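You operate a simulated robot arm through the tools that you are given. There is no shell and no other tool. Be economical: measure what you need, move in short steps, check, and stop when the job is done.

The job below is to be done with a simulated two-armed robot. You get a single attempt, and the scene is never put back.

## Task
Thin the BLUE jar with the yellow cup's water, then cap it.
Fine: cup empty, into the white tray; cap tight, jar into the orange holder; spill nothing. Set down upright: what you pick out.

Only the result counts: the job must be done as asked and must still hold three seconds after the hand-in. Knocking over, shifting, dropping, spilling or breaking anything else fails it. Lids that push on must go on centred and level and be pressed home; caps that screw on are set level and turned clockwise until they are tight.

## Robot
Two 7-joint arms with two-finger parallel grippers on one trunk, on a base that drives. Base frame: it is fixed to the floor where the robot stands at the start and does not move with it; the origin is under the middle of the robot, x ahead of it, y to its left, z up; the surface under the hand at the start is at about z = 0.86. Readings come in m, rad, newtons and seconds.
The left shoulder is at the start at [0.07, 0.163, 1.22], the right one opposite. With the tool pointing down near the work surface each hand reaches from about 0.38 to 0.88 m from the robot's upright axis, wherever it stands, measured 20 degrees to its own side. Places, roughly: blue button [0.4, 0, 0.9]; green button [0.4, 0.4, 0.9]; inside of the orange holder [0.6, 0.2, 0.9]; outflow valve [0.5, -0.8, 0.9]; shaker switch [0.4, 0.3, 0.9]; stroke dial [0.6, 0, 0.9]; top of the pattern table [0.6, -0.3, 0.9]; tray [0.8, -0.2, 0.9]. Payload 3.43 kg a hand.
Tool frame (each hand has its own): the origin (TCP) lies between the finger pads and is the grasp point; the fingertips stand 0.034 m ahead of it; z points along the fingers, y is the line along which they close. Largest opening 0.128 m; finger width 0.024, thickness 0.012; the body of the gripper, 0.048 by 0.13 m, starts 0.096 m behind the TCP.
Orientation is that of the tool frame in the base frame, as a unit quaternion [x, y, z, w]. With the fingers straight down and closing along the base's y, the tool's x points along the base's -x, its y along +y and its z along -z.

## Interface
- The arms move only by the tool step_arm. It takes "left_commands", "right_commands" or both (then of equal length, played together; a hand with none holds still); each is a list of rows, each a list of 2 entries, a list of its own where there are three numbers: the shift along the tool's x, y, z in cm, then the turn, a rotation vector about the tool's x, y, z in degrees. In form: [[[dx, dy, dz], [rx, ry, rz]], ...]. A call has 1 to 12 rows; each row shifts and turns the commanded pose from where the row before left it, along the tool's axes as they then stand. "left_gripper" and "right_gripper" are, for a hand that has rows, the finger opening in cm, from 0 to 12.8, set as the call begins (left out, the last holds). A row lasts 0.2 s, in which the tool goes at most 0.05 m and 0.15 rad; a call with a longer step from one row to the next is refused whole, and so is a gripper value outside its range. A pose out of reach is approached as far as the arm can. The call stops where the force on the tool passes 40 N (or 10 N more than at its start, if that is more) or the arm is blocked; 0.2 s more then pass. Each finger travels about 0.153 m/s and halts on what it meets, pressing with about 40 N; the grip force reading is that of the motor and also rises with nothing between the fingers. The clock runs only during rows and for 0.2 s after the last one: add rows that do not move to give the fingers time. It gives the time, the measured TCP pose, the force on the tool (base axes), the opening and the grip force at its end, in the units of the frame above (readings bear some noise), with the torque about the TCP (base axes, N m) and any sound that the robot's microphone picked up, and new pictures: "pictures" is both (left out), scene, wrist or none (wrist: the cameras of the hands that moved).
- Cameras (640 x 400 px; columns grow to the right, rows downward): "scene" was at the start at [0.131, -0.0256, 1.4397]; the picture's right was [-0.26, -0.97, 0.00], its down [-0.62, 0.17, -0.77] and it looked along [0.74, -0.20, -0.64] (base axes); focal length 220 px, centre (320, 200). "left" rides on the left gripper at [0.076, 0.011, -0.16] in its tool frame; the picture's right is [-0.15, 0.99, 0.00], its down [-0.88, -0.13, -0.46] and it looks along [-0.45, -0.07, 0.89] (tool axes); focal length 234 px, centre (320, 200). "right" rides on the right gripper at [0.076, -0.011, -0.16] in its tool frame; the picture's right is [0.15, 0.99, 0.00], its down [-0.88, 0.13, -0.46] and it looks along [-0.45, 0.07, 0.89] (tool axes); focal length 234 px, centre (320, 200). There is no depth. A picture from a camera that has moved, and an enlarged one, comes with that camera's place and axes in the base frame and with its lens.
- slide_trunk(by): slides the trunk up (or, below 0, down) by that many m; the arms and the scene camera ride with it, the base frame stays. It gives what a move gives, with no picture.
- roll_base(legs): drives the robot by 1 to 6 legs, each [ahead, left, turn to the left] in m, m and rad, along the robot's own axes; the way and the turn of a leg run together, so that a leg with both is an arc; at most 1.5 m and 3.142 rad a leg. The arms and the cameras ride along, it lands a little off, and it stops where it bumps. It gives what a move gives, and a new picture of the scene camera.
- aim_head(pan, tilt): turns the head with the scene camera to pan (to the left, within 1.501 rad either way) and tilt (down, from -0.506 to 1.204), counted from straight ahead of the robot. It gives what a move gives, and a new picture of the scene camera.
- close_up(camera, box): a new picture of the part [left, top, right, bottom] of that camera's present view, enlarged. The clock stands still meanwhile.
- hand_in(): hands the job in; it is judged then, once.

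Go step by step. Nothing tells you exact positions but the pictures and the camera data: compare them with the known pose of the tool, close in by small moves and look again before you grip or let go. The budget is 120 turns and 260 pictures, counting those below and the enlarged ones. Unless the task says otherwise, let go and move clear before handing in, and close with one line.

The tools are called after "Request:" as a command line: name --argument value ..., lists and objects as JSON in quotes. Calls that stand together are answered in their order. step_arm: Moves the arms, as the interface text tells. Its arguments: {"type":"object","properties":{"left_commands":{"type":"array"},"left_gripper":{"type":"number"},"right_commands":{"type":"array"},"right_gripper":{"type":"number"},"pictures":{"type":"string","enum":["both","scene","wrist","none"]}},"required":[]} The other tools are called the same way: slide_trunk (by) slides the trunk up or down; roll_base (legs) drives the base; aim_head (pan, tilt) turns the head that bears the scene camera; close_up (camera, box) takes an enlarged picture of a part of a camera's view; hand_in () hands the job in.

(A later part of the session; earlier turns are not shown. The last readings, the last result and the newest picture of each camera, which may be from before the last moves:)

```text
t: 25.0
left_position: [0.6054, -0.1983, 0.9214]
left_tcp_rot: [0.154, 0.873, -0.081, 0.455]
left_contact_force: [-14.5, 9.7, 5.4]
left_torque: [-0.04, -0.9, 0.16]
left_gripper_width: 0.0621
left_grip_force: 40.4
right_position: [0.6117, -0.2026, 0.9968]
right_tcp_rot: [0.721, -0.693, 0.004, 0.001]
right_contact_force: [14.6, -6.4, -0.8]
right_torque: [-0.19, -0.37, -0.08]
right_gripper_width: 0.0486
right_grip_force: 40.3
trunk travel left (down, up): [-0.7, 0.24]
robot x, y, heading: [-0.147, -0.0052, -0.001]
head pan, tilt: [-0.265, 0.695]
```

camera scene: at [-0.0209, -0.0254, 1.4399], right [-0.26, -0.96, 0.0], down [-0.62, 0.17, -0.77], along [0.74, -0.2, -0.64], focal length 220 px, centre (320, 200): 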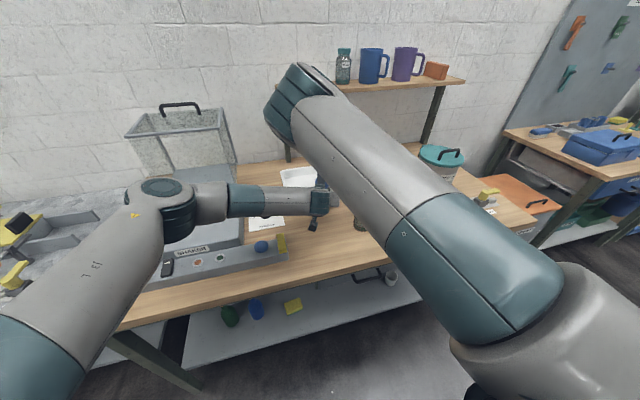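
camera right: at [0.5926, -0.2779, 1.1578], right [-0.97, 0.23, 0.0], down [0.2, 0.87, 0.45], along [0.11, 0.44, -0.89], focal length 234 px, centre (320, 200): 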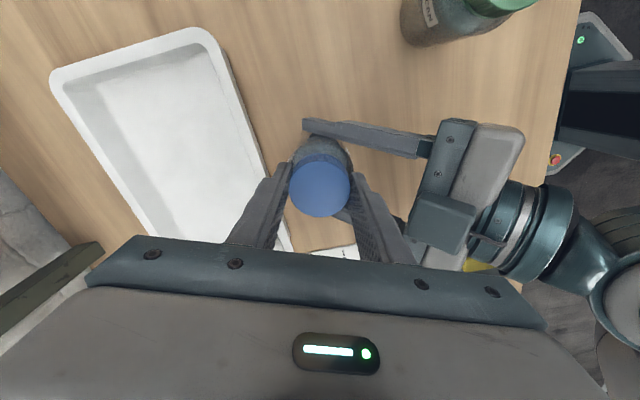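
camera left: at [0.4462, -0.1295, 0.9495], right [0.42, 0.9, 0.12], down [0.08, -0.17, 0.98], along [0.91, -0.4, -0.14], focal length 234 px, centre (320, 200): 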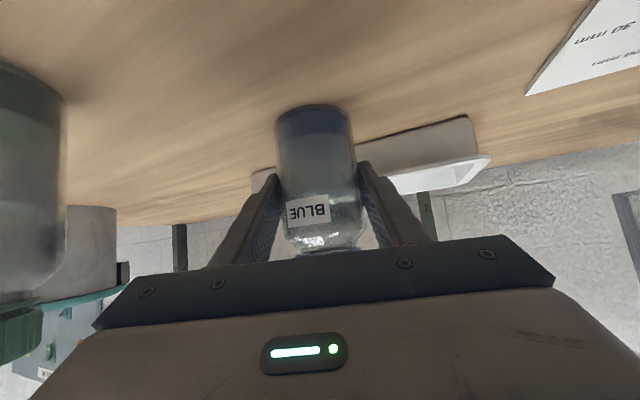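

It is turning, with some sideways load. I'll relax that by 3 mm and keep turning.

Request:
step_arm --right_commands '[[[0.12, -0.28, 0], [0, 0, 0]], [[0, 0, 0], [0, 0, 0]], [[0, 0, -0.02], [0, 0, -8]], [[0, 0, -0.02], [0, 0, -8]], [[0, 0, -0.02], [0, 0, -8]], [[0, 0, -0.02], [0, 0, -8]]]' --pictures "wrist"

```text
t: 26.4
left_position: [0.6061, -0.1988, 0.9202]
left_tcp_rot: [0.154, 0.873, -0.08, 0.455]
left_contact_force: [12.8, -2.6, -7.9]
left_torque: [0.28, 0.17, 0.09]
left_gripper_width: 0.0623
left_grip_force: 40.0
right_position: [0.614, -0.2018, 0.9972]
right_tcp_rot: [0.884, -0.467, 0.002, 0.002]
right_contact_force: [-11.2, 4.1, 11.7]
right_torque: [0.23, 0.61, -0.03]
right_gripper_width: 0.0484
right_grip_force: 40.6
trunk travel left (down, up): [-0.7, 0.24]
robot x, y, heading: [-0.1518, 0.0021, -0.005]
head pan, tilt: [-0.265, 0.695]
camera right: at [0.6652, -0.2588, 1.1577], right [-0.73, -0.68, 0.0], down [-0.61, 0.66, 0.45], along [-0.31, 0.33, -0.89], focal length 234 px, centre (320, 200)
```

right: 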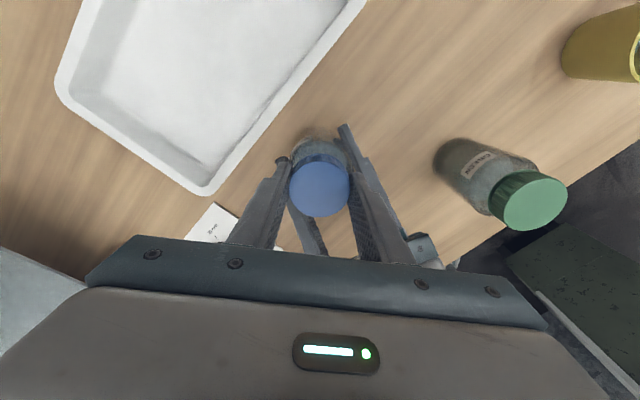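

Good: 56° turned and the cap is pushing upward, so it is coming off its thread. Continuing while raising more.

Request:
step_arm --right_commands '[[[-0.1, 0.1, -0.12], [0, 0, 0]], [[0, 0, -0.05], [0, 0, -8]], [[0, 0, -0.05], [0, 0, -8]], [[0, 0, -0.05], [0, 0, -8]], [[0, 0, -0.05], [0, 0, -8]], [[0, 0, -0.05], [0, 0, -8]], [[0, 0, -0.05], [0, 0, -8]]]' --pictures "wrist"

```text
t: 28.0
left_position: [0.6062, -0.2004, 0.9214]
left_tcp_rot: [0.154, 0.873, -0.08, 0.455]
left_contact_force: [-15.8, -0.9, 16.0]
left_torque: [0.17, -0.38, 0.0]
left_gripper_width: 0.0622
left_grip_force: 39.9
right_position: [0.6144, -0.2023, 1.0003]
right_tcp_rot: [0.998, -0.066, 0.001, 0.002]
right_contact_force: [16.2, 0.7, -19.6]
right_torque: [-0.15, -1.03, -0.03]
right_gripper_width: 0.0479
right_grip_force: 40.1
trunk travel left (down, up): [-0.7, 0.24]
robot x, y, heading: [-0.1495, -0.0005, -0.001]
head pan, tilt: [-0.265, 0.695]
camera right: at [0.6893, -0.2018, 1.1608], right [0.01, -1.0, 0.0], down [-0.89, -0.01, 0.45], along [-0.45, -0.01, -0.89], focal length 234 px, centre (320, 200)
```

right: 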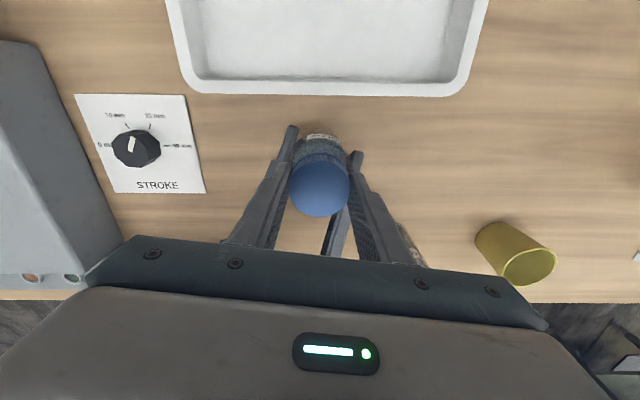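

Turned about 104° with low torque. I'll relax, open, and swing back for another stroke.

Request:
step_arm --right_commands '[[[0, 0, 0.2], [0, 0, 0]], [[0, 0, 0], [0, 0, 0]]]' --pictures "none"

Request:
step_arm --right_commands '[[[0, 0, 0], [0, 0, 0]], [[0, 0, 0], [0, 0, 8.5]], [[0, 0, 0], [0, 0, 8.5]], [[0, 0, 0], [0, 0, 8.5]], [[0, 0, 0], [0, 0, 8.5]], [[0, 0, 0], [0, 0, 8.5]], [[0, 0, 0], [0, 0, 8.5]], [[0, 0, 0], [0, 0, 8.5]], [[0, 0, 0], [0, 0, 8.5]], [[0, 0, 0], [0, 0, 8.5]], [[0, 0, 0], [0, 0, 8.5]], [[0, 0, 0], [0, 0, 8.5]]]' --right_gripper 7 --pictures "wrist"

Request:
close_up --camera "right" --box '[220, 90, 420, 250]'

```text
t: 28.6
left_position: [0.6062, -0.1987, 0.9195]
left_tcp_rot: [0.154, 0.873, -0.081, 0.455]
left_contact_force: [-8.9, -7.4, 6.3]
left_torque: [0.42, -0.45, -0.08]
left_gripper_width: 0.062
left_grip_force: 40.1
right_position: [0.6131, -0.2013, 0.9987]
right_tcp_rot: [0.998, -0.067, 0.001, 0.001]
right_contact_force: [9.0, 8.6, -9.0]
right_torque: [0.17, -0.23, -0.04]
right_gripper_width: 0.0479
right_grip_force: 40.4
trunk travel left (down, up): [-0.7, 0.24]
robot x, y, heading: [-0.1483, 0.0003, -0.003]
head pan, tilt: [-0.265, 0.695]
```

```text
t: 31.2
left_position: [0.6053, -0.1989, 0.9194]
left_tcp_rot: [0.154, 0.874, -0.08, 0.455]
left_contact_force: [-0.2, 0.2, -3.5]
left_torque: [0.01, 0.01, 0.03]
left_gripper_width: 0.062
left_grip_force: 40.4
right_position: [0.614, -0.2035, 0.9987]
right_tcp_rot: [-0.634, 0.774, -0.003, 0.0]
right_contact_force: [-0.9, -1.1, -0.2]
right_torque: [0.0, -0.01, 0.03]
right_gripper_width: 0.0699
right_grip_force: 0.1
trunk travel left (down, up): [-0.7, 0.24]
robot x, y, heading: [-0.1459, -0.0021, -0.0]
head pan, tilt: [-0.265, 0.695]
camera right: at [0.6088, -0.28, 1.1596], right [-1.0, 0.05, 0.0], down [0.05, 0.89, 0.45], along [0.03, 0.45, -0.89], focal length 234 px, centre (320, 200)
```

right: 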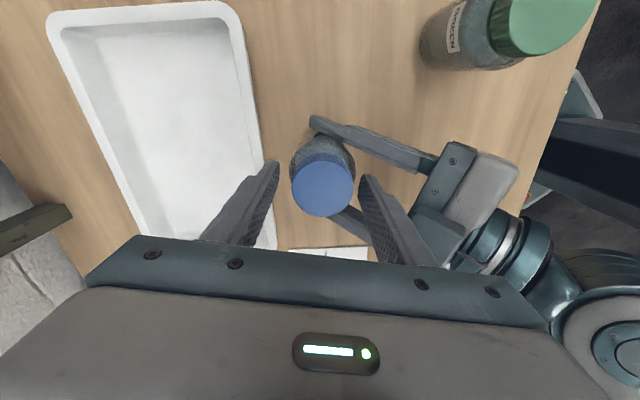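

```text
2.50 times, centred on (320, 170) of right
camera zoom: at [0.6088, -0.28, 1.1596], right [-1.0, 0.05, 0.0], down [0.05, 0.89, 0.45], along [0.03, 0.45, -0.89], focal length 585 px, centre (320, 275)
```

zoom: 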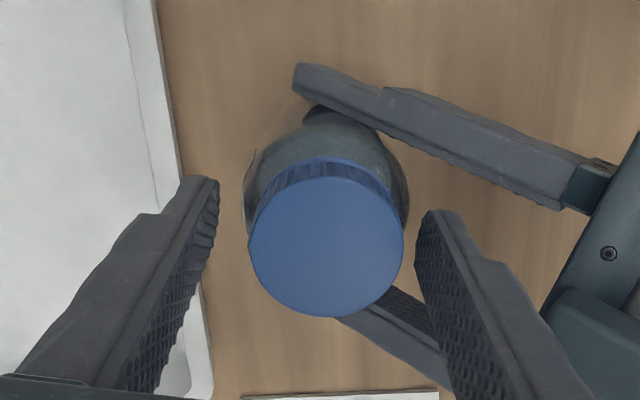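

Realigned. Gripping again for a second stroke with a gentler rise.

Request:
step_arm --right_commands '[[[-0.12, 0.2, 0.05], [0, 0, 0]], [[0, 0, 0], [0, 0, 0]]]' --pictures "none"

Request:
step_arm --right_commands '[[[0, 0, 0], [0, 0, 0]], [[0, 0, 0], [0, 0, 0]], [[0, 0, -0.01], [0, 0, -8.5]], [[0, 0, -0.01], [0, 0, -8.5]], [[0, 0, -0.01], [0, 0, -8.5]], [[0, 0, -0.01], [0, 0, -8.5]], [[0, 0, -0.01], [0, 0, -8.5]], [[0, 0, -0.01], [0, 0, -8.5]], [[0, 0, -0.01], [0, 0, -8.5]], [[0, 0, -0.01], [0, 0, -8.5]], [[0, 0, -0.01], [0, 0, -8.5]], [[0, 0, -0.01], [0, 0, -8.5]]]' --right_gripper 3.5 --pictures "wrist"

Request:
close_up --camera "left" --box '[240, 90, 400, 270]'

```text
t: 31.8
left_position: [0.6065, -0.1987, 0.9202]
left_tcp_rot: [0.154, 0.874, -0.081, 0.454]
left_contact_force: [0.6, 0.5, -3.2]
left_torque: [0.0, 0.04, 0.01]
left_gripper_width: 0.0619
left_grip_force: 39.8
right_position: [0.6119, -0.202, 0.9968]
right_tcp_rot: [-0.634, 0.773, -0.003, 0.0]
right_contact_force: [-0.3, 0.6, 0.3]
right_torque: [-0.01, -0.03, 0.0]
right_gripper_width: 0.0702
right_grip_force: 0.0
trunk travel left (down, up): [-0.7, 0.24]
robot x, y, heading: [-0.1476, 0.0031, -0.005]
head pan, tilt: [-0.265, 0.695]
```

```text
t: 34.4
left_position: [0.606, -0.1997, 0.9213]
left_tcp_rot: [0.154, 0.874, -0.081, 0.454]
left_contact_force: [3.5, -4.6, -2.4]
left_torque: [0.26, 0.22, 0.02]
left_gripper_width: 0.062
left_grip_force: 40.4
right_position: [0.6123, -0.2022, 0.9996]
right_tcp_rot: [0.99, -0.14, 0.002, 0.003]
right_contact_force: [-3.5, 5.1, -0.4]
right_torque: [0.19, 0.0, -0.01]
right_gripper_width: 0.0482
right_grip_force: 40.4
trunk travel left (down, up): [-0.7, 0.24]
robot x, y, heading: [-0.1503, -0.0033, -0.005]
head pan, tilt: [-0.265, 0.695]
camera right: at [0.6869, -0.2122, 1.1601], right [-0.13, -0.99, 0.01], down [-0.88, 0.12, 0.45], along [-0.45, 0.06, -0.89], focal length 234 px, centre (320, 200)
```

right: 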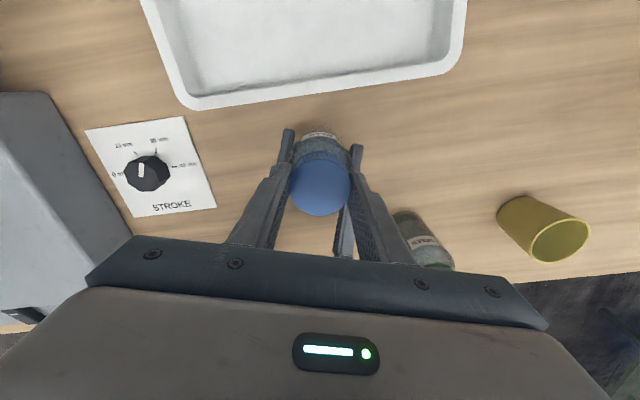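

```text
2.22 times, centred on (320, 180) of left
camera zoom: at [0.4466, -0.1298, 0.9495], right [0.42, 0.9, 0.12], down [0.08, -0.17, 0.98], along [0.9, -0.4, -0.14], focal length 520 px, centre (320, 244)
```

zoom: 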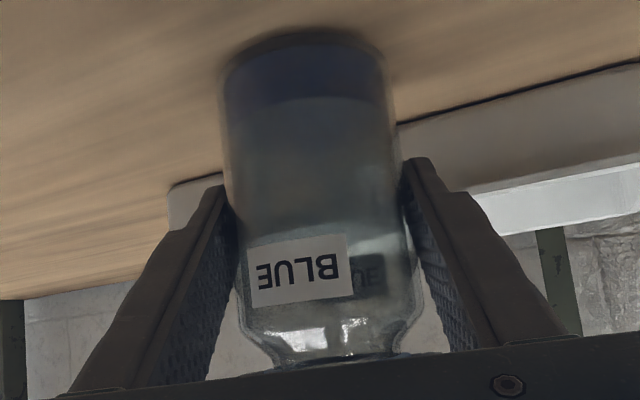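

Forces are near zero after about 190°. I'll test a gentle lift to see whether the cap is free.

Request:
step_arm --right_commands '[[[0, 0, -0.2], [0, 0, 0]], [[0, 0, 0], [0, 0, 0]]]' --pictures "none"

```text
t: 35.0
left_position: [0.6066, -0.2018, 0.9212]
left_tcp_rot: [0.155, 0.873, -0.082, 0.455]
left_contact_force: [-12.2, 0.9, 13.1]
left_torque: [-0.13, -0.56, -0.04]
left_gripper_width: 0.0622
left_grip_force: 39.9
right_position: [0.6124, -0.2026, 1.0002]
right_tcp_rot: [0.99, -0.142, 0.002, 0.004]
right_contact_force: [14.0, -0.7, -15.7]
right_torque: [-0.04, -0.51, 0.02]
right_gripper_width: 0.0483
right_grip_force: 39.6
trunk travel left (down, up): [-0.7, 0.24]
robot x, y, heading: [-0.1534, -0.0023, -0.006]
head pan, tilt: [-0.265, 0.695]
```

Still threaded (it pulls back), so I'll relax that and do another stroke.

Request:
step_arm --right_commands '[[[0, 0, 0.17], [0, 0, 0]], [[0, 0, 0], [0, 0, 0]]]' --pictures "none"

Request:
step_arm --right_commands '[[[0, 0, 0], [0, 0, 0]], [[0, 0, 0], [0, 0, 8.5]], [[0, 0, 0], [0, 0, 8.5]], [[0, 0, 0], [0, 0, 8.5]], [[0, 0, 0], [0, 0, 8.5]], [[0, 0, 0], [0, 0, 8.5]], [[0, 0, 0], [0, 0, 8.5]], [[0, 0, 0], [0, 0, 8.5]], [[0, 0, 0], [0, 0, 8.5]], [[0, 0, 0], [0, 0, 8.5]], [[0, 0, 0], [0, 0, 8.5]], [[0, 0, 0], [0, 0, 8.5]]]' --right_gripper 7 --pictures "none"

Request:
step_arm --right_commands '[[[0, 0, 0], [0, 0, 0]], [[0, 0, 0], [0, 0, 0]], [[0, 0, -0.01], [0, 0, -8.5]], [[0, 0, -0.01], [0, 0, -8.5]], [[0, 0, -0.01], [0, 0, -8.5]], [[0, 0, -0.01], [0, 0, -8.5]], [[0, 0, -0.01], [0, 0, -8.5]], [[0, 0, -0.01], [0, 0, -8.5]], [[0, 0, -0.01], [0, 0, -8.5]], [[0, 0, -0.01], [0, 0, -8.5]], [[0, 0, -0.01], [0, 0, -8.5]], [[0, 0, -0.01], [0, 0, -8.5]]]' --right_gripper 3.5 --pictures "wrist"

```text
t: 35.6
left_position: [0.6061, -0.1997, 0.9205]
left_tcp_rot: [0.154, 0.874, -0.081, 0.454]
left_contact_force: [-13.7, 1.5, 10.3]
left_torque: [-0.09, -0.82, -0.09]
left_gripper_width: 0.0622
left_grip_force: 39.6
right_position: [0.6116, -0.2018, 1.0001]
right_tcp_rot: [0.99, -0.142, 0.001, 0.003]
right_contact_force: [14.5, -0.2, -13.0]
right_torque: [-0.03, -0.37, 0.01]
right_gripper_width: 0.0479
right_grip_force: 39.9
trunk travel left (down, up): [-0.7, 0.24]
robot x, y, heading: [-0.1534, -0.0046, 0.0]
head pan, tilt: [-0.265, 0.695]
```

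```text
t: 38.2
left_position: [0.6054, -0.1998, 0.9204]
left_tcp_rot: [0.155, 0.873, -0.081, 0.454]
left_contact_force: [0.3, 0.8, -2.9]
left_torque: [0.01, 0.01, -0.01]
left_gripper_width: 0.0622
left_grip_force: 39.7
right_position: [0.6113, -0.2006, 0.9996]
right_tcp_rot: [-0.574, 0.819, -0.003, -0.001]
right_contact_force: [0.4, 0.8, 0.8]
right_torque: [-0.01, -0.02, -0.02]
right_gripper_width: 0.0703
right_grip_force: 0.1
trunk travel left (down, up): [-0.7, 0.24]
robot x, y, heading: [-0.1489, -0.0011, 0.002]
head pan, tilt: [-0.265, 0.695]
```

```text
t: 40.8
left_position: [0.6064, -0.1989, 0.9201]
left_tcp_rot: [0.154, 0.874, -0.08, 0.454]
left_contact_force: [0.4, -0.1, -3.5]
left_torque: [-0.03, 0.0, 0.02]
left_gripper_width: 0.0621
left_grip_force: 40.2
right_position: [0.6131, -0.2029, 1.0011]
right_tcp_rot: [0.977, -0.214, 0.002, 0.003]
right_contact_force: [-0.7, 0.4, -0.6]
right_torque: [-0.02, 0.0, 0.02]
right_gripper_width: 0.0485
right_grip_force: 39.5
trunk travel left (down, up): [-0.7, 0.24]
robot x, y, heading: [-0.1485, -0.0023, -0.001]
head pan, tilt: [-0.265, 0.695]
camera right: at [0.6849, -0.2236, 1.1614], right [-0.28, -0.96, 0.01], down [-0.86, 0.25, 0.45], along [-0.44, 0.12, -0.89], focal length 234 px, centre (320, 200)
```

right: 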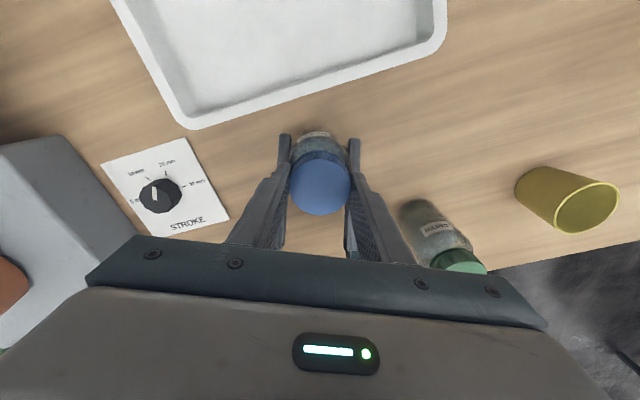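

Forces have vanished, so the cap seems free after about 275°. Lifting it gently.

Request:
step_arm --right_commands '[[[0, 0, -0.3], [0, 0, 0]], [[0, 0, -0.5], [0, 0, 0]]]' --pictures "wrist"

```text
t: 41.4
left_position: [0.6057, -0.1988, 0.9206]
left_tcp_rot: [0.154, 0.874, -0.081, 0.455]
left_contact_force: [-0.9, 0.2, -2.6]
left_torque: [-0.01, 0.01, -0.01]
left_gripper_width: 0.0622
left_grip_force: 40.0
right_position: [0.612, -0.2014, 1.0084]
right_tcp_rot: [0.977, -0.215, 0.001, 0.003]
right_contact_force: [0.0, 0.2, 0.6]
right_torque: [-0.04, 0.04, 0.0]
right_gripper_width: 0.0484
right_grip_force: 39.6
trunk travel left (down, up): [-0.7, 0.24]
robot x, y, heading: [-0.1513, -0.0005, 0.001]
head pan, tilt: [-0.265, 0.695]
camera right: at [0.6844, -0.2232, 1.1692], right [-0.28, -0.96, 0.01], down [-0.85, 0.25, 0.45], along [-0.44, 0.12, -0.89], focal length 234 px, centre (320, 200)
```

right: 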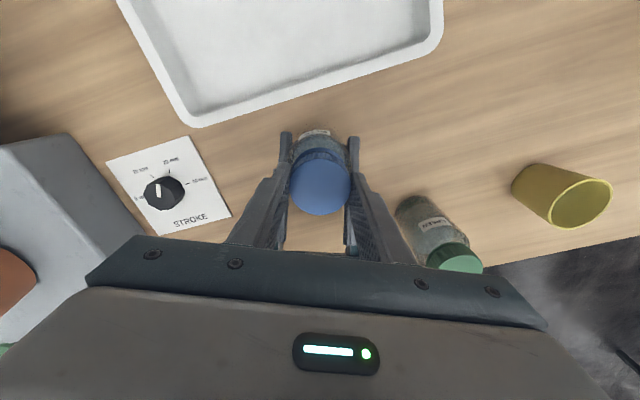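

The cap is off. I'll raise it and carry it to a clear spot near (0.62, -0.42).

Request:
step_arm --right_commands '[[[0, 0, -4], [0, 0, 0]], [[0, 0, -4], [0, 0, 0]], [[2.03, 3.91, 0], [0, 0, 0]], [[2.03, 3.91, 0], [0, 0, 0]], [[2.03, 3.91, 0], [0, 0, 0]], [[2.03, 3.91, 0], [0, 0, 0]], [[2.03, 3.91, 0], [0, 0, 0]]]' --pictures "both"

```text
t: 43.0
left_position: [0.6068, -0.2002, 0.9196]
left_tcp_rot: [0.154, 0.873, -0.08, 0.455]
left_contact_force: [0.1, -1.0, -3.3]
left_torque: [0.04, 0.02, 0.07]
left_gripper_width: 0.062
left_grip_force: 39.7
right_position: [0.6235, -0.421, 1.0903]
right_tcp_rot: [0.977, -0.213, 0.001, 0.0]
right_contact_force: [0.2, -0.3, 0.4]
right_torque: [0.02, -0.02, -0.03]
right_gripper_width: 0.0482
right_grip_force: 40.1
trunk travel left (down, up): [-0.7, 0.24]
robot x, y, heading: [-0.152, -0.0004, -0.0]
head pan, tilt: [-0.265, 0.695]
camera scene: at [-0.0185, -0.0283, 1.4396], right [-0.26, -0.96, 0.0], down [-0.62, 0.17, -0.77], along [0.74, -0.2, -0.64], focal length 220 px, centre (320, 200)
camera right: at [0.696, -0.4432, 1.2521], right [-0.28, -0.96, 0.0], down [-0.86, 0.25, 0.45], along [-0.44, 0.12, -0.89], focal length 234 px, centre (320, 200)
```

scene: 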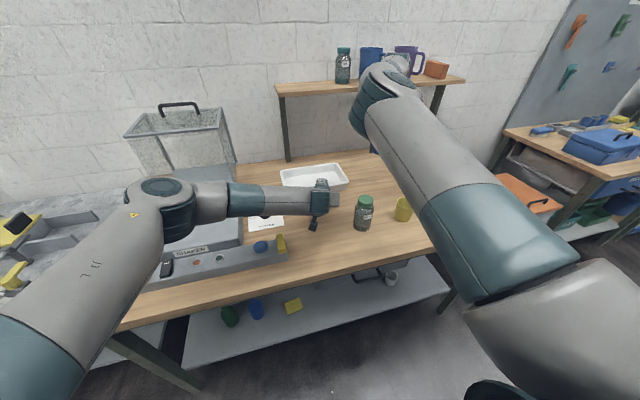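
right: 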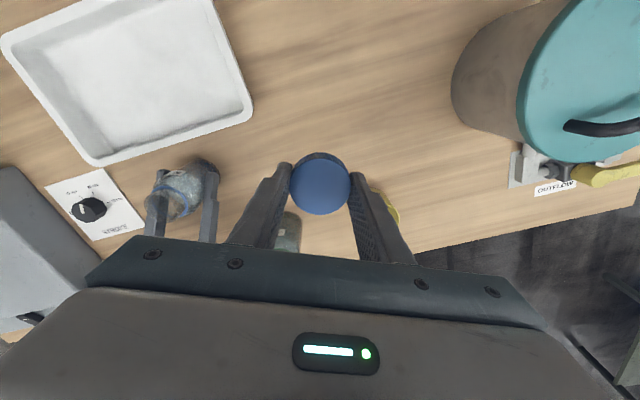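

Clear spot below. Lowering.

Request:
step_arm --right_commands '[[[0, 0, 4.5], [0, 0, 0]], [[0, 0, 4.5], [0, 0, 0]], [[0, 0, 4.5], [0, 0, 0]], [[0, 0, 4.3], [0, 0, 0]], [[0, 0, 0.4], [0, 0, 0]]]' --pictures "wrist"

```text
t: 44.2
left_position: [0.6065, -0.1992, 0.9203]
left_tcp_rot: [0.154, 0.874, -0.081, 0.454]
left_contact_force: [0.0, 0.1, -2.8]
left_torque: [-0.04, -0.01, 0.0]
left_gripper_width: 0.0621
left_grip_force: 39.9
right_position: [0.6227, -0.4224, 0.908]
right_tcp_rot: [0.977, -0.215, 0.003, 0.003]
right_contact_force: [-0.6, -0.1, -0.3]
right_torque: [-0.03, -0.04, -0.01]
right_gripper_width: 0.0482
right_grip_force: 39.4
trunk travel left (down, up): [-0.7, 0.24]
robot x, y, heading: [-0.1493, -0.0004, -0.0]
head pan, tilt: [-0.265, 0.695]
camera right: at [0.6954, -0.4443, 1.0683], right [-0.28, -0.96, 0.01], down [-0.86, 0.25, 0.45], along [-0.43, 0.12, -0.89], focal length 234 px, centre (320, 200)
```

right: 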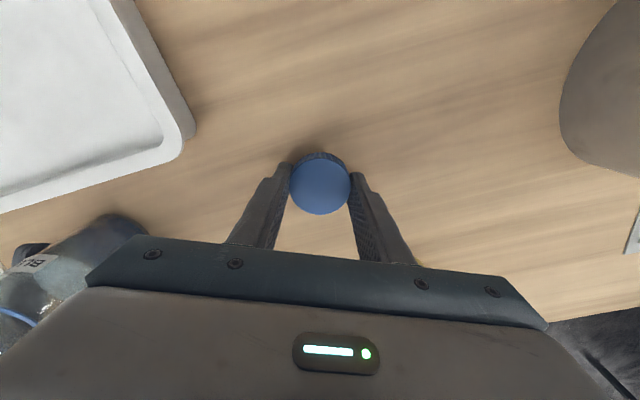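

Request:
step_arm --right_commands '[[[0, 0, 0.4], [0, 0, 0]], [[0, 0, 0.3], [0, 0, 0]], [[0, 0, 0.2], [0, 0, 0]]]' --pictures "none"

```text
t: 45.0
left_position: [0.6062, -0.2005, 0.9204]
left_tcp_rot: [0.154, 0.874, -0.08, 0.454]
left_contact_force: [-0.3, 0.9, -2.0]
left_torque: [0.0, 0.01, -0.02]
left_gripper_width: 0.062
left_grip_force: 39.9
right_position: [0.624, -0.4241, 0.8979]
right_tcp_rot: [0.977, -0.214, 0.003, 0.002]
right_contact_force: [0.8, -1.0, -0.3]
right_torque: [-0.01, 0.03, -0.01]
right_gripper_width: 0.0483
right_grip_force: 39.9
trunk travel left (down, up): [-0.7, 0.24]
robot x, y, heading: [-0.1502, 0.0007, -0.007]
head pan, tilt: [-0.265, 0.695]
```

The cap hasn't touched yet, so I'll go on in small steps.

Request:
step_arm --right_commands '[[[0, 0, 0.2], [0, 0, 0]], [[0, 0, 0.2], [0, 0, 0]]]' --pictures "none"

```text
t: 45.6
left_position: [0.607, -0.2, 0.9203]
left_tcp_rot: [0.155, 0.874, -0.081, 0.454]
left_contact_force: [0.4, -0.3, -1.6]
left_torque: [0.01, 0.06, 0.0]
left_gripper_width: 0.0619
left_grip_force: 40.1
right_position: [0.6226, -0.4224, 0.8937]
right_tcp_rot: [0.977, -0.214, 0.002, 0.003]
right_contact_force: [0.3, -0.4, 0.1]
right_torque: [0.01, -0.01, -0.01]
right_gripper_width: 0.0482
right_grip_force: 40.4
trunk travel left (down, up): [-0.7, 0.24]
robot x, y, heading: [-0.1493, -0.0021, -0.0]
head pan, tilt: [-0.265, 0.695]
```

Request:
step_arm --right_commands '[[[0, 0, 0.15], [0, 0, 0]], [[0, 0, 0.1], [0, 0, 0]]]' --pictures "wrist"

```text
t: 46.2
left_position: [0.6065, -0.1995, 0.922]
left_tcp_rot: [0.154, 0.873, -0.081, 0.455]
left_contact_force: [0.4, -0.9, -4.1]
left_torque: [0.02, -0.01, -0.03]
left_gripper_width: 0.0622
left_grip_force: 40.1
right_position: [0.6234, -0.4244, 0.8933]
right_tcp_rot: [0.976, -0.216, 0.004, 0.003]
right_contact_force: [5.0, -4.8, 13.1]
right_torque: [0.21, -0.15, -0.16]
right_gripper_width: 0.048
right_grip_force: 40.1
trunk travel left (down, up): [-0.7, 0.24]
robot x, y, heading: [-0.1489, -0.0005, -0.006]
head pan, tilt: [-0.265, 0.695]
camera right: at [0.6949, -0.4446, 1.0554], right [-0.28, -0.96, 0.01], down [-0.86, 0.26, 0.45], along [-0.43, 0.12, -0.89], focal length 234 px, centre (320, 200)
```

right: 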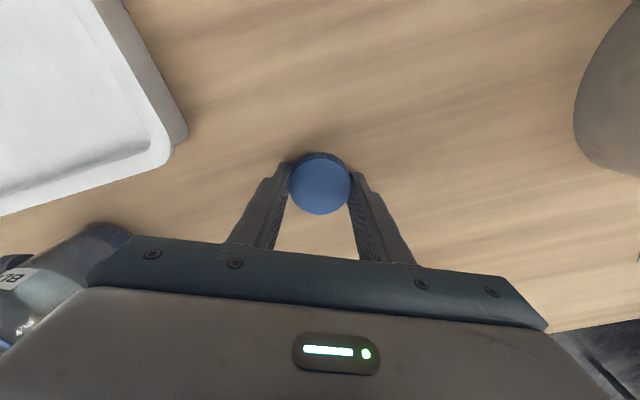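

Touched down at TCP z ≈ 0.893. Opening and lifting away.

Request:
step_arm --right_commands '[[[0, 0, -0.1], [0, 0, 0]], [[0, 0, 0], [0, 0, 0]]]' --right_gripper 7.5 --pictures "none"

Request:
step_arm --right_commands '[[[0, 0, -4], [0, 0, 0]], [[0, 0, -4], [0, 0, 0]], [[0, 0, -4], [0, 0, 0]], [[0, 0, -4], [0, 0, 0]]]' --pictures "both"

Request:
close_up --camera "right" --box '[60, 80, 360, 270]'

```text
t: 46.8
left_position: [0.6054, -0.2001, 0.9208]
left_tcp_rot: [0.155, 0.873, -0.081, 0.455]
left_contact_force: [-0.3, 0.1, -3.3]
left_torque: [0.0, 0.01, 0.0]
left_gripper_width: 0.0619
left_grip_force: 40.2
right_position: [0.6221, -0.4244, 0.8943]
right_tcp_rot: [0.977, -0.214, 0.002, 0.002]
right_contact_force: [-3.3, -10.7, 11.0]
right_torque: [0.14, 0.03, 0.06]
right_gripper_width: 0.0688
right_grip_force: 0.1
trunk travel left (down, up): [-0.7, 0.24]
robot x, y, heading: [-0.1486, -0.0002, 0.001]
head pan, tilt: [-0.265, 0.695]
```

```text
t: 47.8
left_position: [0.6067, -0.1997, 0.9212]
left_tcp_rot: [0.154, 0.874, -0.08, 0.454]
left_contact_force: [0.4, 0.0, -3.7]
left_torque: [0.01, 0.02, 0.0]
left_gripper_width: 0.0621
left_grip_force: 40.3
right_position: [0.6212, -0.4214, 1.0516]
right_tcp_rot: [0.977, -0.214, 0.002, 0.002]
right_contact_force: [-0.4, -0.5, 0.1]
right_torque: [-0.02, -0.03, 0.04]
right_gripper_width: 0.0748
right_grip_force: 0.1
trunk travel left (down, up): [-0.7, 0.24]
robot x, y, heading: [-0.1498, 0.0014, -0.005]
head pan, tilt: [-0.265, 0.695]
camera scene: at [-0.0196, -0.0253, 1.4397], right [-0.26, -0.96, 0.0], down [-0.62, 0.17, -0.77], along [0.74, -0.2, -0.64], focal length 220 px, centre (320, 200)
camera right: at [0.6932, -0.4438, 1.2129], right [-0.28, -0.96, 0.0], down [-0.86, 0.25, 0.45], along [-0.44, 0.12, -0.89], focal length 234 px, centre (320, 200)
```

scene: 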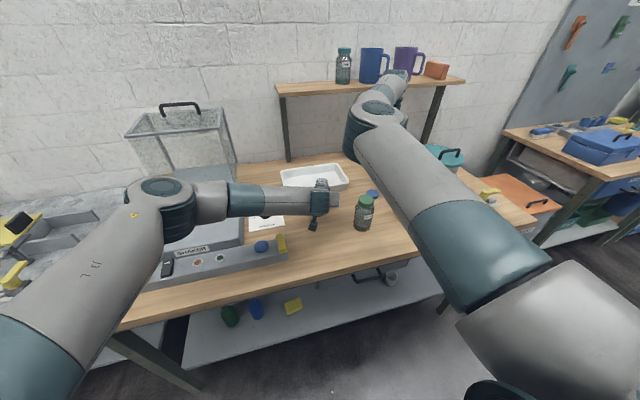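
right: 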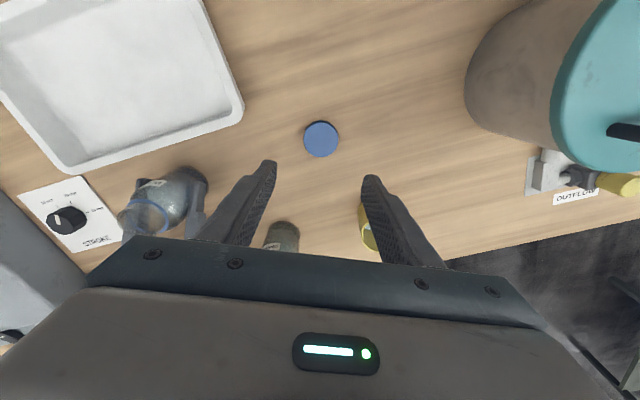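

```text
2.11 times, centred on (210, 175) of right
camera zoom: at [0.6932, -0.4438, 1.2129], right [-0.28, -0.96, 0.0], down [-0.86, 0.25, 0.45], along [-0.44, 0.12, -0.89], focal length 493 px, centre (552, 253)
```

zoom: 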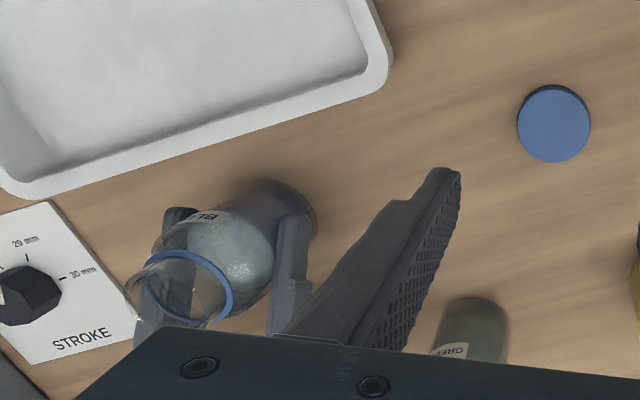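

The cap rests flat near (0.622, -0.423) and the jar is open. I'll let the jar stand on the table by itself during the pour, so first I lower it until it touches.

Request:
step_arm --left_commands '[[[0.12, 0, 0.09], [0, 0, 0]], [[0.08, 0, 0.06], [0, 0, 0]]]' --pictures "none"

```text
t: 48.4
left_position: [0.6061, -0.1994, 0.9198]
left_tcp_rot: [0.153, 0.873, -0.08, 0.455]
left_contact_force: [0.2, -1.2, 3.8]
left_torque: [0.05, 0.11, -0.02]
left_gripper_width: 0.0621
left_grip_force: 40.3
right_position: [0.6205, -0.4222, 1.0514]
right_tcp_rot: [0.977, -0.214, 0.002, 0.003]
right_contact_force: [0.4, -0.2, -0.2]
right_torque: [0.01, -0.01, 0.0]
right_gripper_width: 0.0753
right_grip_force: 0.0
trunk travel left (down, up): [-0.7, 0.24]
robot x, y, heading: [-0.1512, 0.0003, -0.002]
head pan, tilt: [-0.265, 0.695]
```

The jar is resting on the table. Releasing and withdrawing the left hand, and bringing the right hand's yaw back.

Request:
step_arm --left_commands '[[[0, 0, 0], [0, 0, 0]], [[0, 0, 0], [0, 0, 0]], [[0, 0, 0], [0, 0, 0]], [[0, 0, -2], [0, 0, 0]], [[0, 0, -3], [0, 0, 0]], [[0, 0, -3], [0, 0, 0]], [[0, 0, -4], [0, 0, 0]], [[0, 0, -4], [0, 0, 0]], [[0, 0, -4], [0, 0, 0]], [[0, 0, -4], [0, 0, 0]], [[0, 0, 0], [0, 0, 0]], [[0, 0, 0], [0, 0, 0]]]' --left_gripper 9 --right_commands '[[[0, 0, -3], [0, 0, 0]], [[0, 0, 0], [0, 0, 8]], [[0, 0, 0], [0, 0, 8]], [[0, 0, 0], [0, 0, 8]], [[0, 0, 0], [0, 0, 8]], [[0, 0, 0], [0, 0, 8]], [[0, 0, 0], [0, 0, 8]], [[0, 0, 0], [0, 0, 8]], [[0, 0, 0], [0, 0, 8]], [[0, 0, 0], [0, 0, 8]], [[0, 0, 0], [0, 0, 8]], [[0, 0, 0], [0, 0, 8]]]' --pictures "both"

```text
t: 51.0
left_position: [0.4228, -0.1336, 1.0557]
left_tcp_rot: [0.154, 0.873, -0.08, 0.455]
left_contact_force: [0.0, -0.5, 0.6]
left_torque: [0.0, 0.0, 0.0]
left_gripper_width: 0.0899
left_grip_force: 0.0
right_position: [0.6228, -0.4211, 1.0832]
right_tcp_rot: [-0.552, 0.834, -0.004, -0.001]
right_contact_force: [-0.5, 0.5, -1.0]
right_torque: [0.01, -0.05, -0.02]
right_gripper_width: 0.075
right_grip_force: 0.0
trunk travel left (down, up): [-0.7, 0.24]
robot x, y, heading: [-0.1508, 0.0004, -0.0]
head pan, tilt: [-0.265, 0.695]
camera scene: at [-0.019, -0.0257, 1.4397], right [-0.26, -0.96, 0.0], down [-0.62, 0.17, -0.77], along [0.74, -0.2, -0.64], focal length 220 px, centre (320, 200)
camera right: at [0.6012, -0.4956, 1.2446], right [-0.97, 0.25, 0.0], down [0.22, 0.86, 0.45], along [0.12, 0.44, -0.89], focal length 234 px, centre (320, 200)
camera left: at [0.2628, -0.0627, 1.0848], right [0.42, 0.9, 0.12], down [0.08, -0.17, 0.98], along [0.91, -0.4, -0.14], focal length 234 px, centre (320, 200)
```

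scene: 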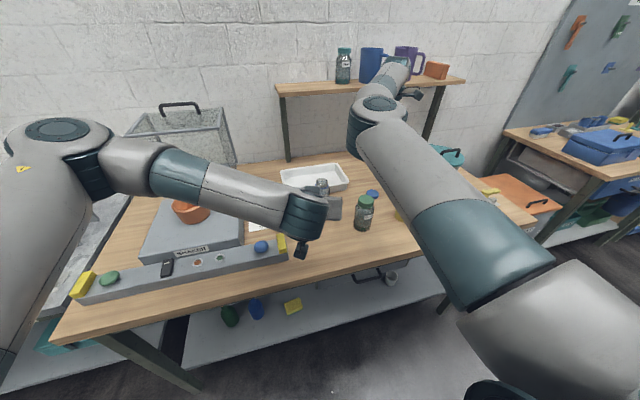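
right: 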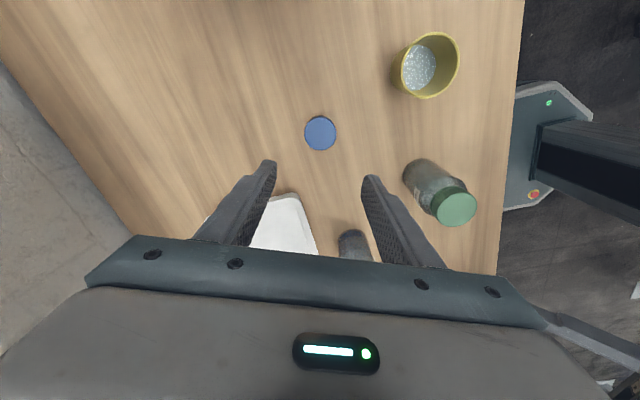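
left: 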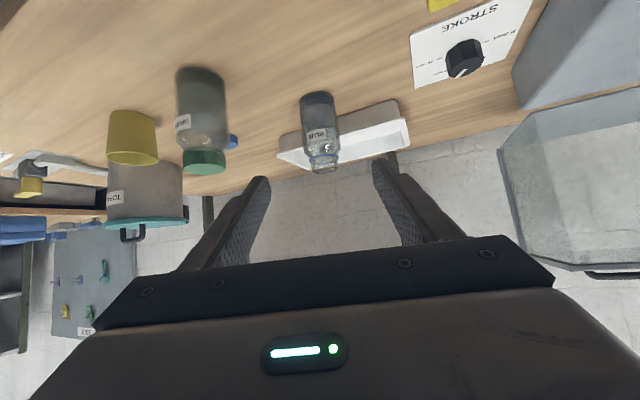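

The open jar stands by itself. Now the left arm moves aside and the right goes behind the cup, at height, turning its yaw.

Request:
step_arm --left_commands '[[[-0.3, 3.4, -3.0], [0, 0, 0]], [[-0.3, 3.4, -3.0], [0, 0, 0]], [[-0.3, 3.4, -3.0], [0, 0, 0]], [[-0.3, 3.4, -3.0], [0, 0, 0]], [[-0.3, 3.4, -3.0], [0, 0, 0]], [[0, 0, 0], [0, 0, 0]], [[0, 0, 0], [0, 0, 0]], [[0, 0, 0], [0, 0, 0]], [[0, 0, 0], [0, 0, 0]], [[0, 0, 0], [0, 0, 0]], [[0, 0, 0], [0, 0, 0]]]' --right_commands '[[[3.3, 3.25, -0.83], [0, 0, 0]], [[3.3, 3.25, -0.83], [0, 0, 0]], [[3.3, 3.25, -0.83], [0, 0, 0]], [[3.3, 3.25, -0.83], [0, 0, 0]], [[3.3, 3.25, -0.83], [0, 0, 0]], [[3.3, 3.25, -0.83], [0, 0, 0]], [[0, 0, 0], [0, 0, 8.4]], [[0, 0, 0], [0, 0, 8.4]], [[0, 0, 0], [0, 0, 8.4]], [[0, 0, 0], [0, 0, 8.4]], [[0, 0, 0], [0, 0, 8.4]]]' --right_gripper 10 --pictures "scene"

Request:
step_arm --right_commands '[[[0, 0, 0], [0, -8, 0]], [[0, 0, 0], [0, -8, 0]], [[0, 0, 0], [0, -8, 0]], [[0, 0, 0], [0, -8, 0]], [[0, 0, 0], [0, -8, 0]], [[0, 0, 0], [0, -8, 0]], [[0, 0, 0], [0, -8, 0]], [[0, 0, 0], [0, -8, 0]]]' --pictures "both"

```text
t: 53.4
left_position: [0.3839, 0.0614, 1.1583]
left_tcp_rot: [0.154, 0.874, -0.079, 0.454]
left_contact_force: [0.5, -0.4, -0.2]
left_torque: [0.05, 0.0, 0.04]
left_gripper_width: 0.0898
left_grip_force: 0.1
left hand out of reach, approached as far as the arm can: row 5
right_position: [0.3657, -0.529, 1.1341]
right_tcp_rot: [-0.217, 0.976, -0.002, 0.001]
right_contact_force: [0.5, 0.0, -0.6]
right_torque: [0.02, -0.03, -0.02]
right_gripper_width: 0.0999
right_grip_force: 0.1
trunk travel left (down, up): [-0.7, 0.24]
robot x, y, heading: [-0.1513, 0.0013, 0.001]
head pan, tilt: [-0.265, 0.695]
camera scene: at [-0.019, -0.0259, 1.4397], right [-0.26, -0.96, 0.0], down [-0.62, 0.17, -0.77], along [0.74, -0.2, -0.64], focal length 220 px, centre (320, 200)
```

scene: 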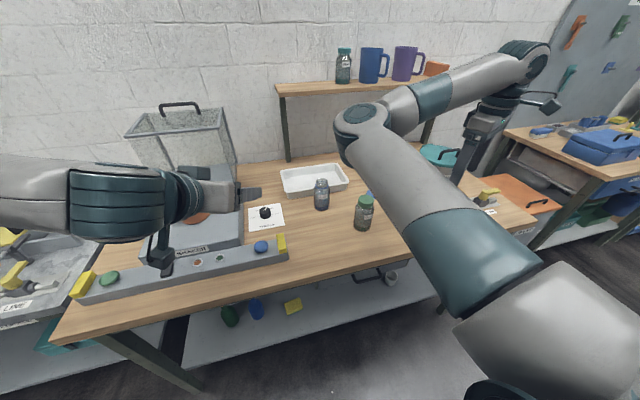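

```text
t: 55.2
left_position: [0.3846, 0.0606, 1.1579]
left_tcp_rot: [0.155, 0.873, -0.08, 0.455]
left_contact_force: [0.4, 0.3, 0.2]
left_torque: [-0.01, -0.04, 0.04]
left_gripper_width: 0.0903
left_grip_force: 0.0
right_position: [0.3653, -0.531, 1.1339]
right_tcp_rot: [-0.186, 0.826, 0.113, 0.52]
right_contact_force: [-0.4, -0.3, -1.0]
right_torque: [0.01, 0.01, 0.0]
right_gripper_width: 0.0997
right_grip_force: 0.0
trunk travel left (down, up): [-0.7, 0.24]
robot x, y, heading: [-0.1529, 0.0022, -0.003]
head pan, tilt: [-0.265, 0.695]
camera scene: at [-0.0198, -0.0272, 1.4397], right [-0.26, -0.96, 0.0], down [-0.62, 0.17, -0.77], along [0.74, -0.2, -0.64], focal length 220 px, centre (320, 200)
camera right: at [0.2089, -0.6157, 1.1358], right [-0.48, 0.87, -0.14], down [-0.08, 0.11, 0.99], along [0.87, 0.48, 0.02], focal length 234 px, centre (320, 200)
```

scene: 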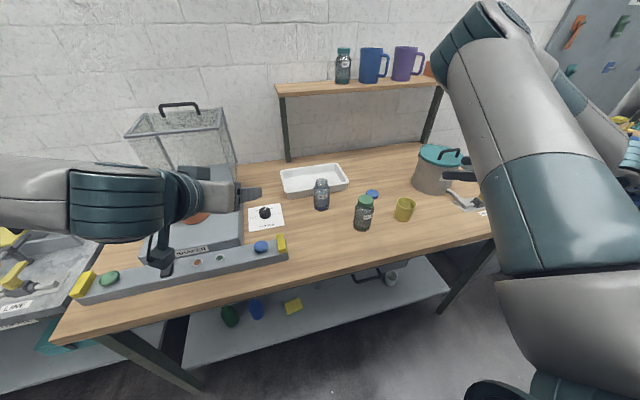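
right: 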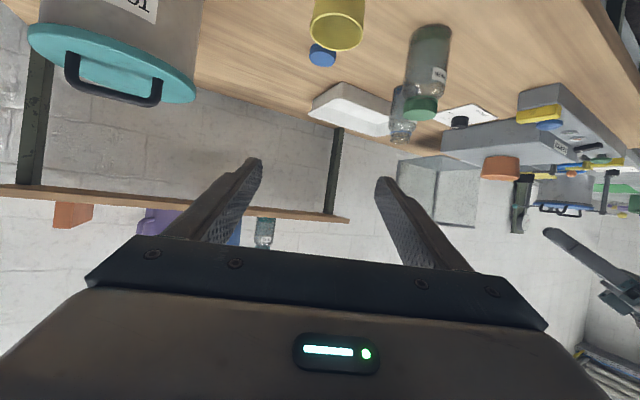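

The hand is now aimed toward the cup. Lowering to the pre-grasp point 13 cm behind it.

Request:
step_arm --right_commands '[[[3.98, 0.12, 2.0], [0, 0, 0]], [[3.98, 0.12, 2.0], [0, 0, 0]], [[3.98, 0.12, 2.0], [0, 0, 0]], [[3.98, 0.12, 2.0], [0, 0, 0]]]' --pictures "both"

Request:
close_up --camera "right" --box '[220, 60, 420, 220]'

```text
t: 56.2
left_position: [0.3853, 0.0608, 1.1575]
left_tcp_rot: [0.155, 0.874, -0.079, 0.454]
left_contact_force: [0.4, 0.1, 0.3]
left_torque: [-0.01, 0.01, 0.05]
left_gripper_width: 0.0901
left_grip_force: 0.0
right_position: [0.3686, -0.5261, 0.9546]
right_tcp_rot: [-0.186, 0.828, 0.113, 0.517]
right_contact_force: [0.0, -0.9, 0.2]
right_torque: [0.01, -0.01, 0.02]
right_gripper_width: 0.1
right_grip_force: 0.1
trunk travel left (down, up): [-0.7, 0.24]
robot x, y, heading: [-0.152, -0.0005, -0.003]
head pan, tilt: [-0.265, 0.695]
camera scene: at [-0.0183, -0.0278, 1.4396], right [-0.26, -0.96, 0.0], down [-0.62, 0.17, -0.77], along [0.74, -0.2, -0.64], focal length 220 px, centre (320, 200)
camera right: at [0.2119, -0.6131, 0.956], right [-0.48, 0.87, -0.14], down [-0.08, 0.11, 0.99], along [0.87, 0.48, 0.02], focal length 234 px, centre (320, 200)
```

scene: 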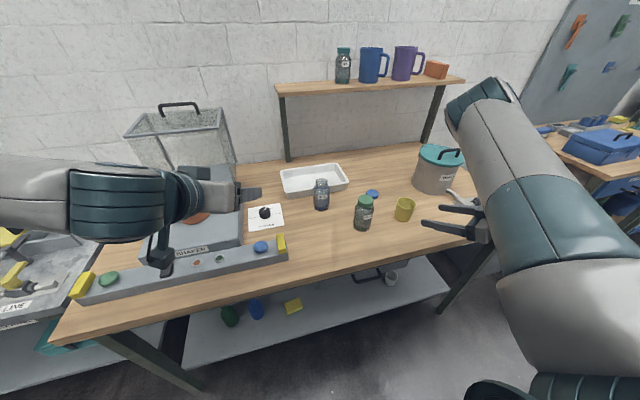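
right: 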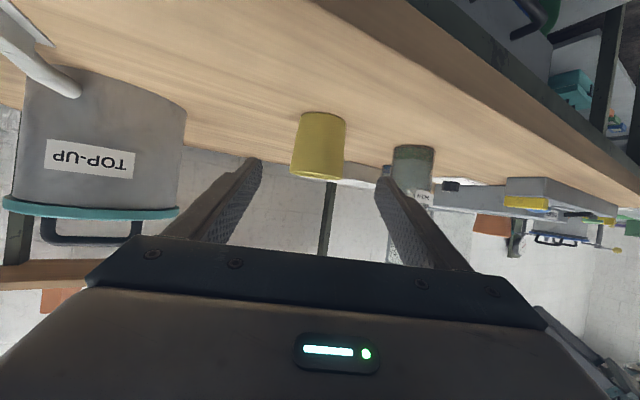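

```text
2.50 times, centred on (320, 140) of right
camera zoom: at [0.2119, -0.6131, 0.956], right [-0.48, 0.87, -0.14], down [-0.08, 0.11, 0.99], along [0.87, 0.48, 0.02], focal length 585 px, centre (320, 350)
```

zoom: 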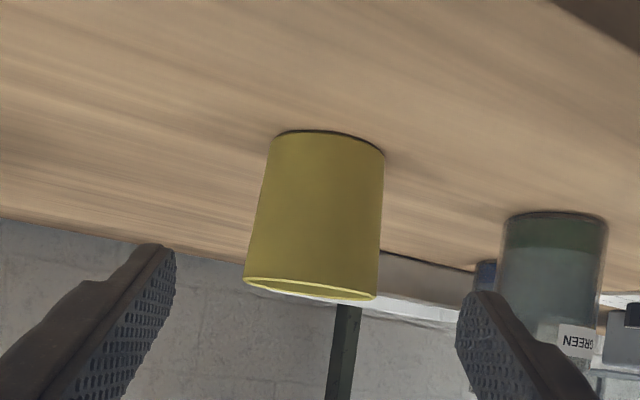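

Cup is centred. Advancing and closing on it.

Request:
step_arm --right_commands '[[[0, 0, 3.2], [0, 0, 0]], [[0, 0, 3.2], [0, 0, 0]], [[0, 0, 3.2], [0, 0, 0]], [[0, 0, 3.2], [0, 0, 0]]]' --pictures "wrist"

```text
t: 57.2
left_position: [0.3857, 0.0626, 1.158]
left_tcp_rot: [0.154, 0.874, -0.08, 0.453]
left_contact_force: [0.5, 0.1, -0.3]
left_torque: [0.02, 0.0, -0.02]
left_gripper_width: 0.0898
left_grip_force: 0.0
right_position: [0.4721, -0.475, 0.8958]
right_tcp_rot: [-0.187, 0.828, 0.113, 0.517]
right_contact_force: [-0.2, -0.3, -0.2]
right_torque: [-0.02, 0.01, -0.01]
right_gripper_width: 0.0998
right_grip_force: 0.0
trunk travel left (down, up): [-0.7, 0.24]
robot x, y, heading: [-0.1504, 0.0019, 0.001]
head pan, tilt: [-0.265, 0.695]
camera right: at [0.3162, -0.5609, 0.8981], right [-0.48, 0.87, -0.14], down [-0.08, 0.11, 0.99], along [0.87, 0.48, 0.01], focal length 234 px, centre (320, 200)
```

right: 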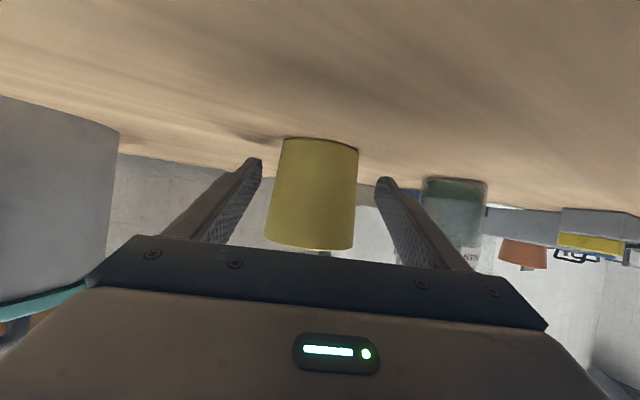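

Request:
step_arm --right_commands '[[[0, 0, 0], [0, 0, 0]], [[0, 0, 0], [0, 0, 0]], [[0, 0, 0], [0, 0, 0]]]' --right_gripper 4 --pictures "none"

Request:
step_arm --right_commands '[[[-0.9, 0, -0.43], [0, 0, 0]], [[-1.8, 0, -0.87], [0, 0, 0]], [[-1.8, 0, -0.87], [0, 0, 0]], [[-1.8, 0, -0.87], [0, 0, 0]], [[0, 0, 0], [0, 0, 0]]]' --pictures "both"

```text
t: 58.0
left_position: [0.3849, 0.0633, 1.1573]
left_tcp_rot: [0.154, 0.874, -0.08, 0.454]
left_contact_force: [-0.3, 0.0, -0.2]
left_torque: [0.02, -0.02, -0.01]
left_gripper_width: 0.0897
left_grip_force: 0.1
right_position: [0.4714, -0.4739, 0.8956]
right_tcp_rot: [-0.186, 0.828, 0.112, 0.518]
right_contact_force: [0.3, -0.2, 0.1]
right_torque: [-0.02, -0.04, 0.02]
right_gripper_width: 0.0673
right_grip_force: 40.1
trunk travel left (down, up): [-0.7, 0.24]
robot x, y, heading: [-0.1495, -0.0004, -0.001]
head pan, tilt: [-0.265, 0.695]
```

```text
t: 59.2
left_position: [0.3854, 0.0624, 1.1562]
left_tcp_rot: [0.154, 0.874, -0.08, 0.454]
left_contact_force: [0.1, 0.2, -1.3]
left_torque: [-0.01, 0.01, 0.0]
left_gripper_width: 0.0901
left_grip_force: 0.1
right_position: [0.4704, -0.4756, 0.9664]
right_tcp_rot: [-0.185, 0.828, 0.112, 0.518]
right_contact_force: [0.4, 0.2, -0.7]
right_torque: [0.0, 0.01, -0.01]
right_gripper_width: 0.067
right_grip_force: 39.7
trunk travel left (down, up): [-0.7, 0.24]
robot x, y, heading: [-0.155, -0.0027, -0.002]
head pan, tilt: [-0.265, 0.695]
camera scene: at [-0.0185, -0.0261, 1.4396], right [-0.26, -0.96, 0.0], down [-0.62, 0.17, -0.77], along [0.74, -0.2, -0.64], focal length 220 px, centre (320, 200)
camera right: at [0.315, -0.5613, 0.9697], right [-0.48, 0.87, -0.14], down [-0.08, 0.11, 0.99], along [0.87, 0.49, 0.01], focal length 234 px, centre (320, 200)
```

scene: 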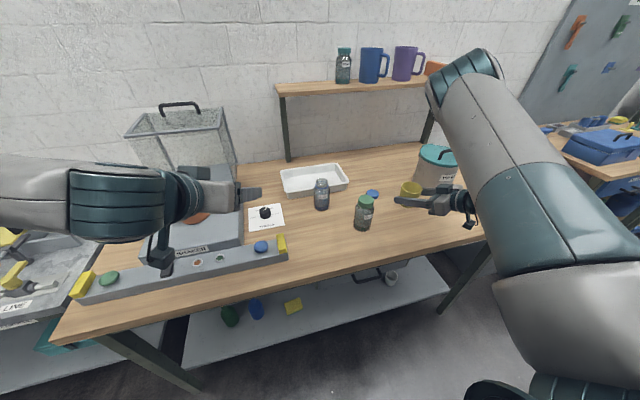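
right: 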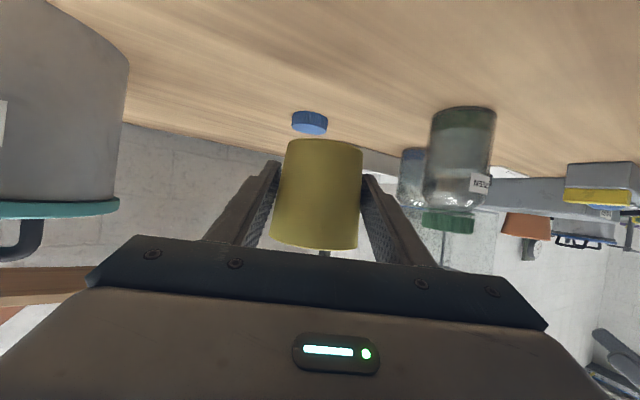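

Cup is lifted, level and full. Checking the jar mouth exactly before planning the pour.

Request:
close_up --camera "scene" --box '[280, 160, 440, 260]'

```text
4.00 times, centred on (360, 210) of scene
camera zoom: at [-0.0185, -0.0261, 1.4396], right [-0.26, -0.96, 0.0], down [-0.62, 0.17, -0.77], along [0.74, -0.2, -0.64], focal length 880 px, centre (160, 160)
```

zoom: 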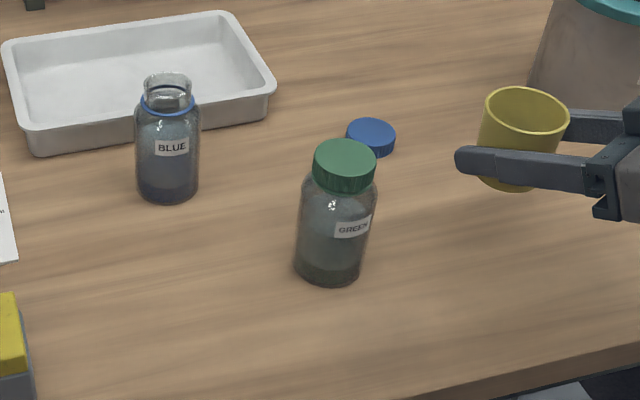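

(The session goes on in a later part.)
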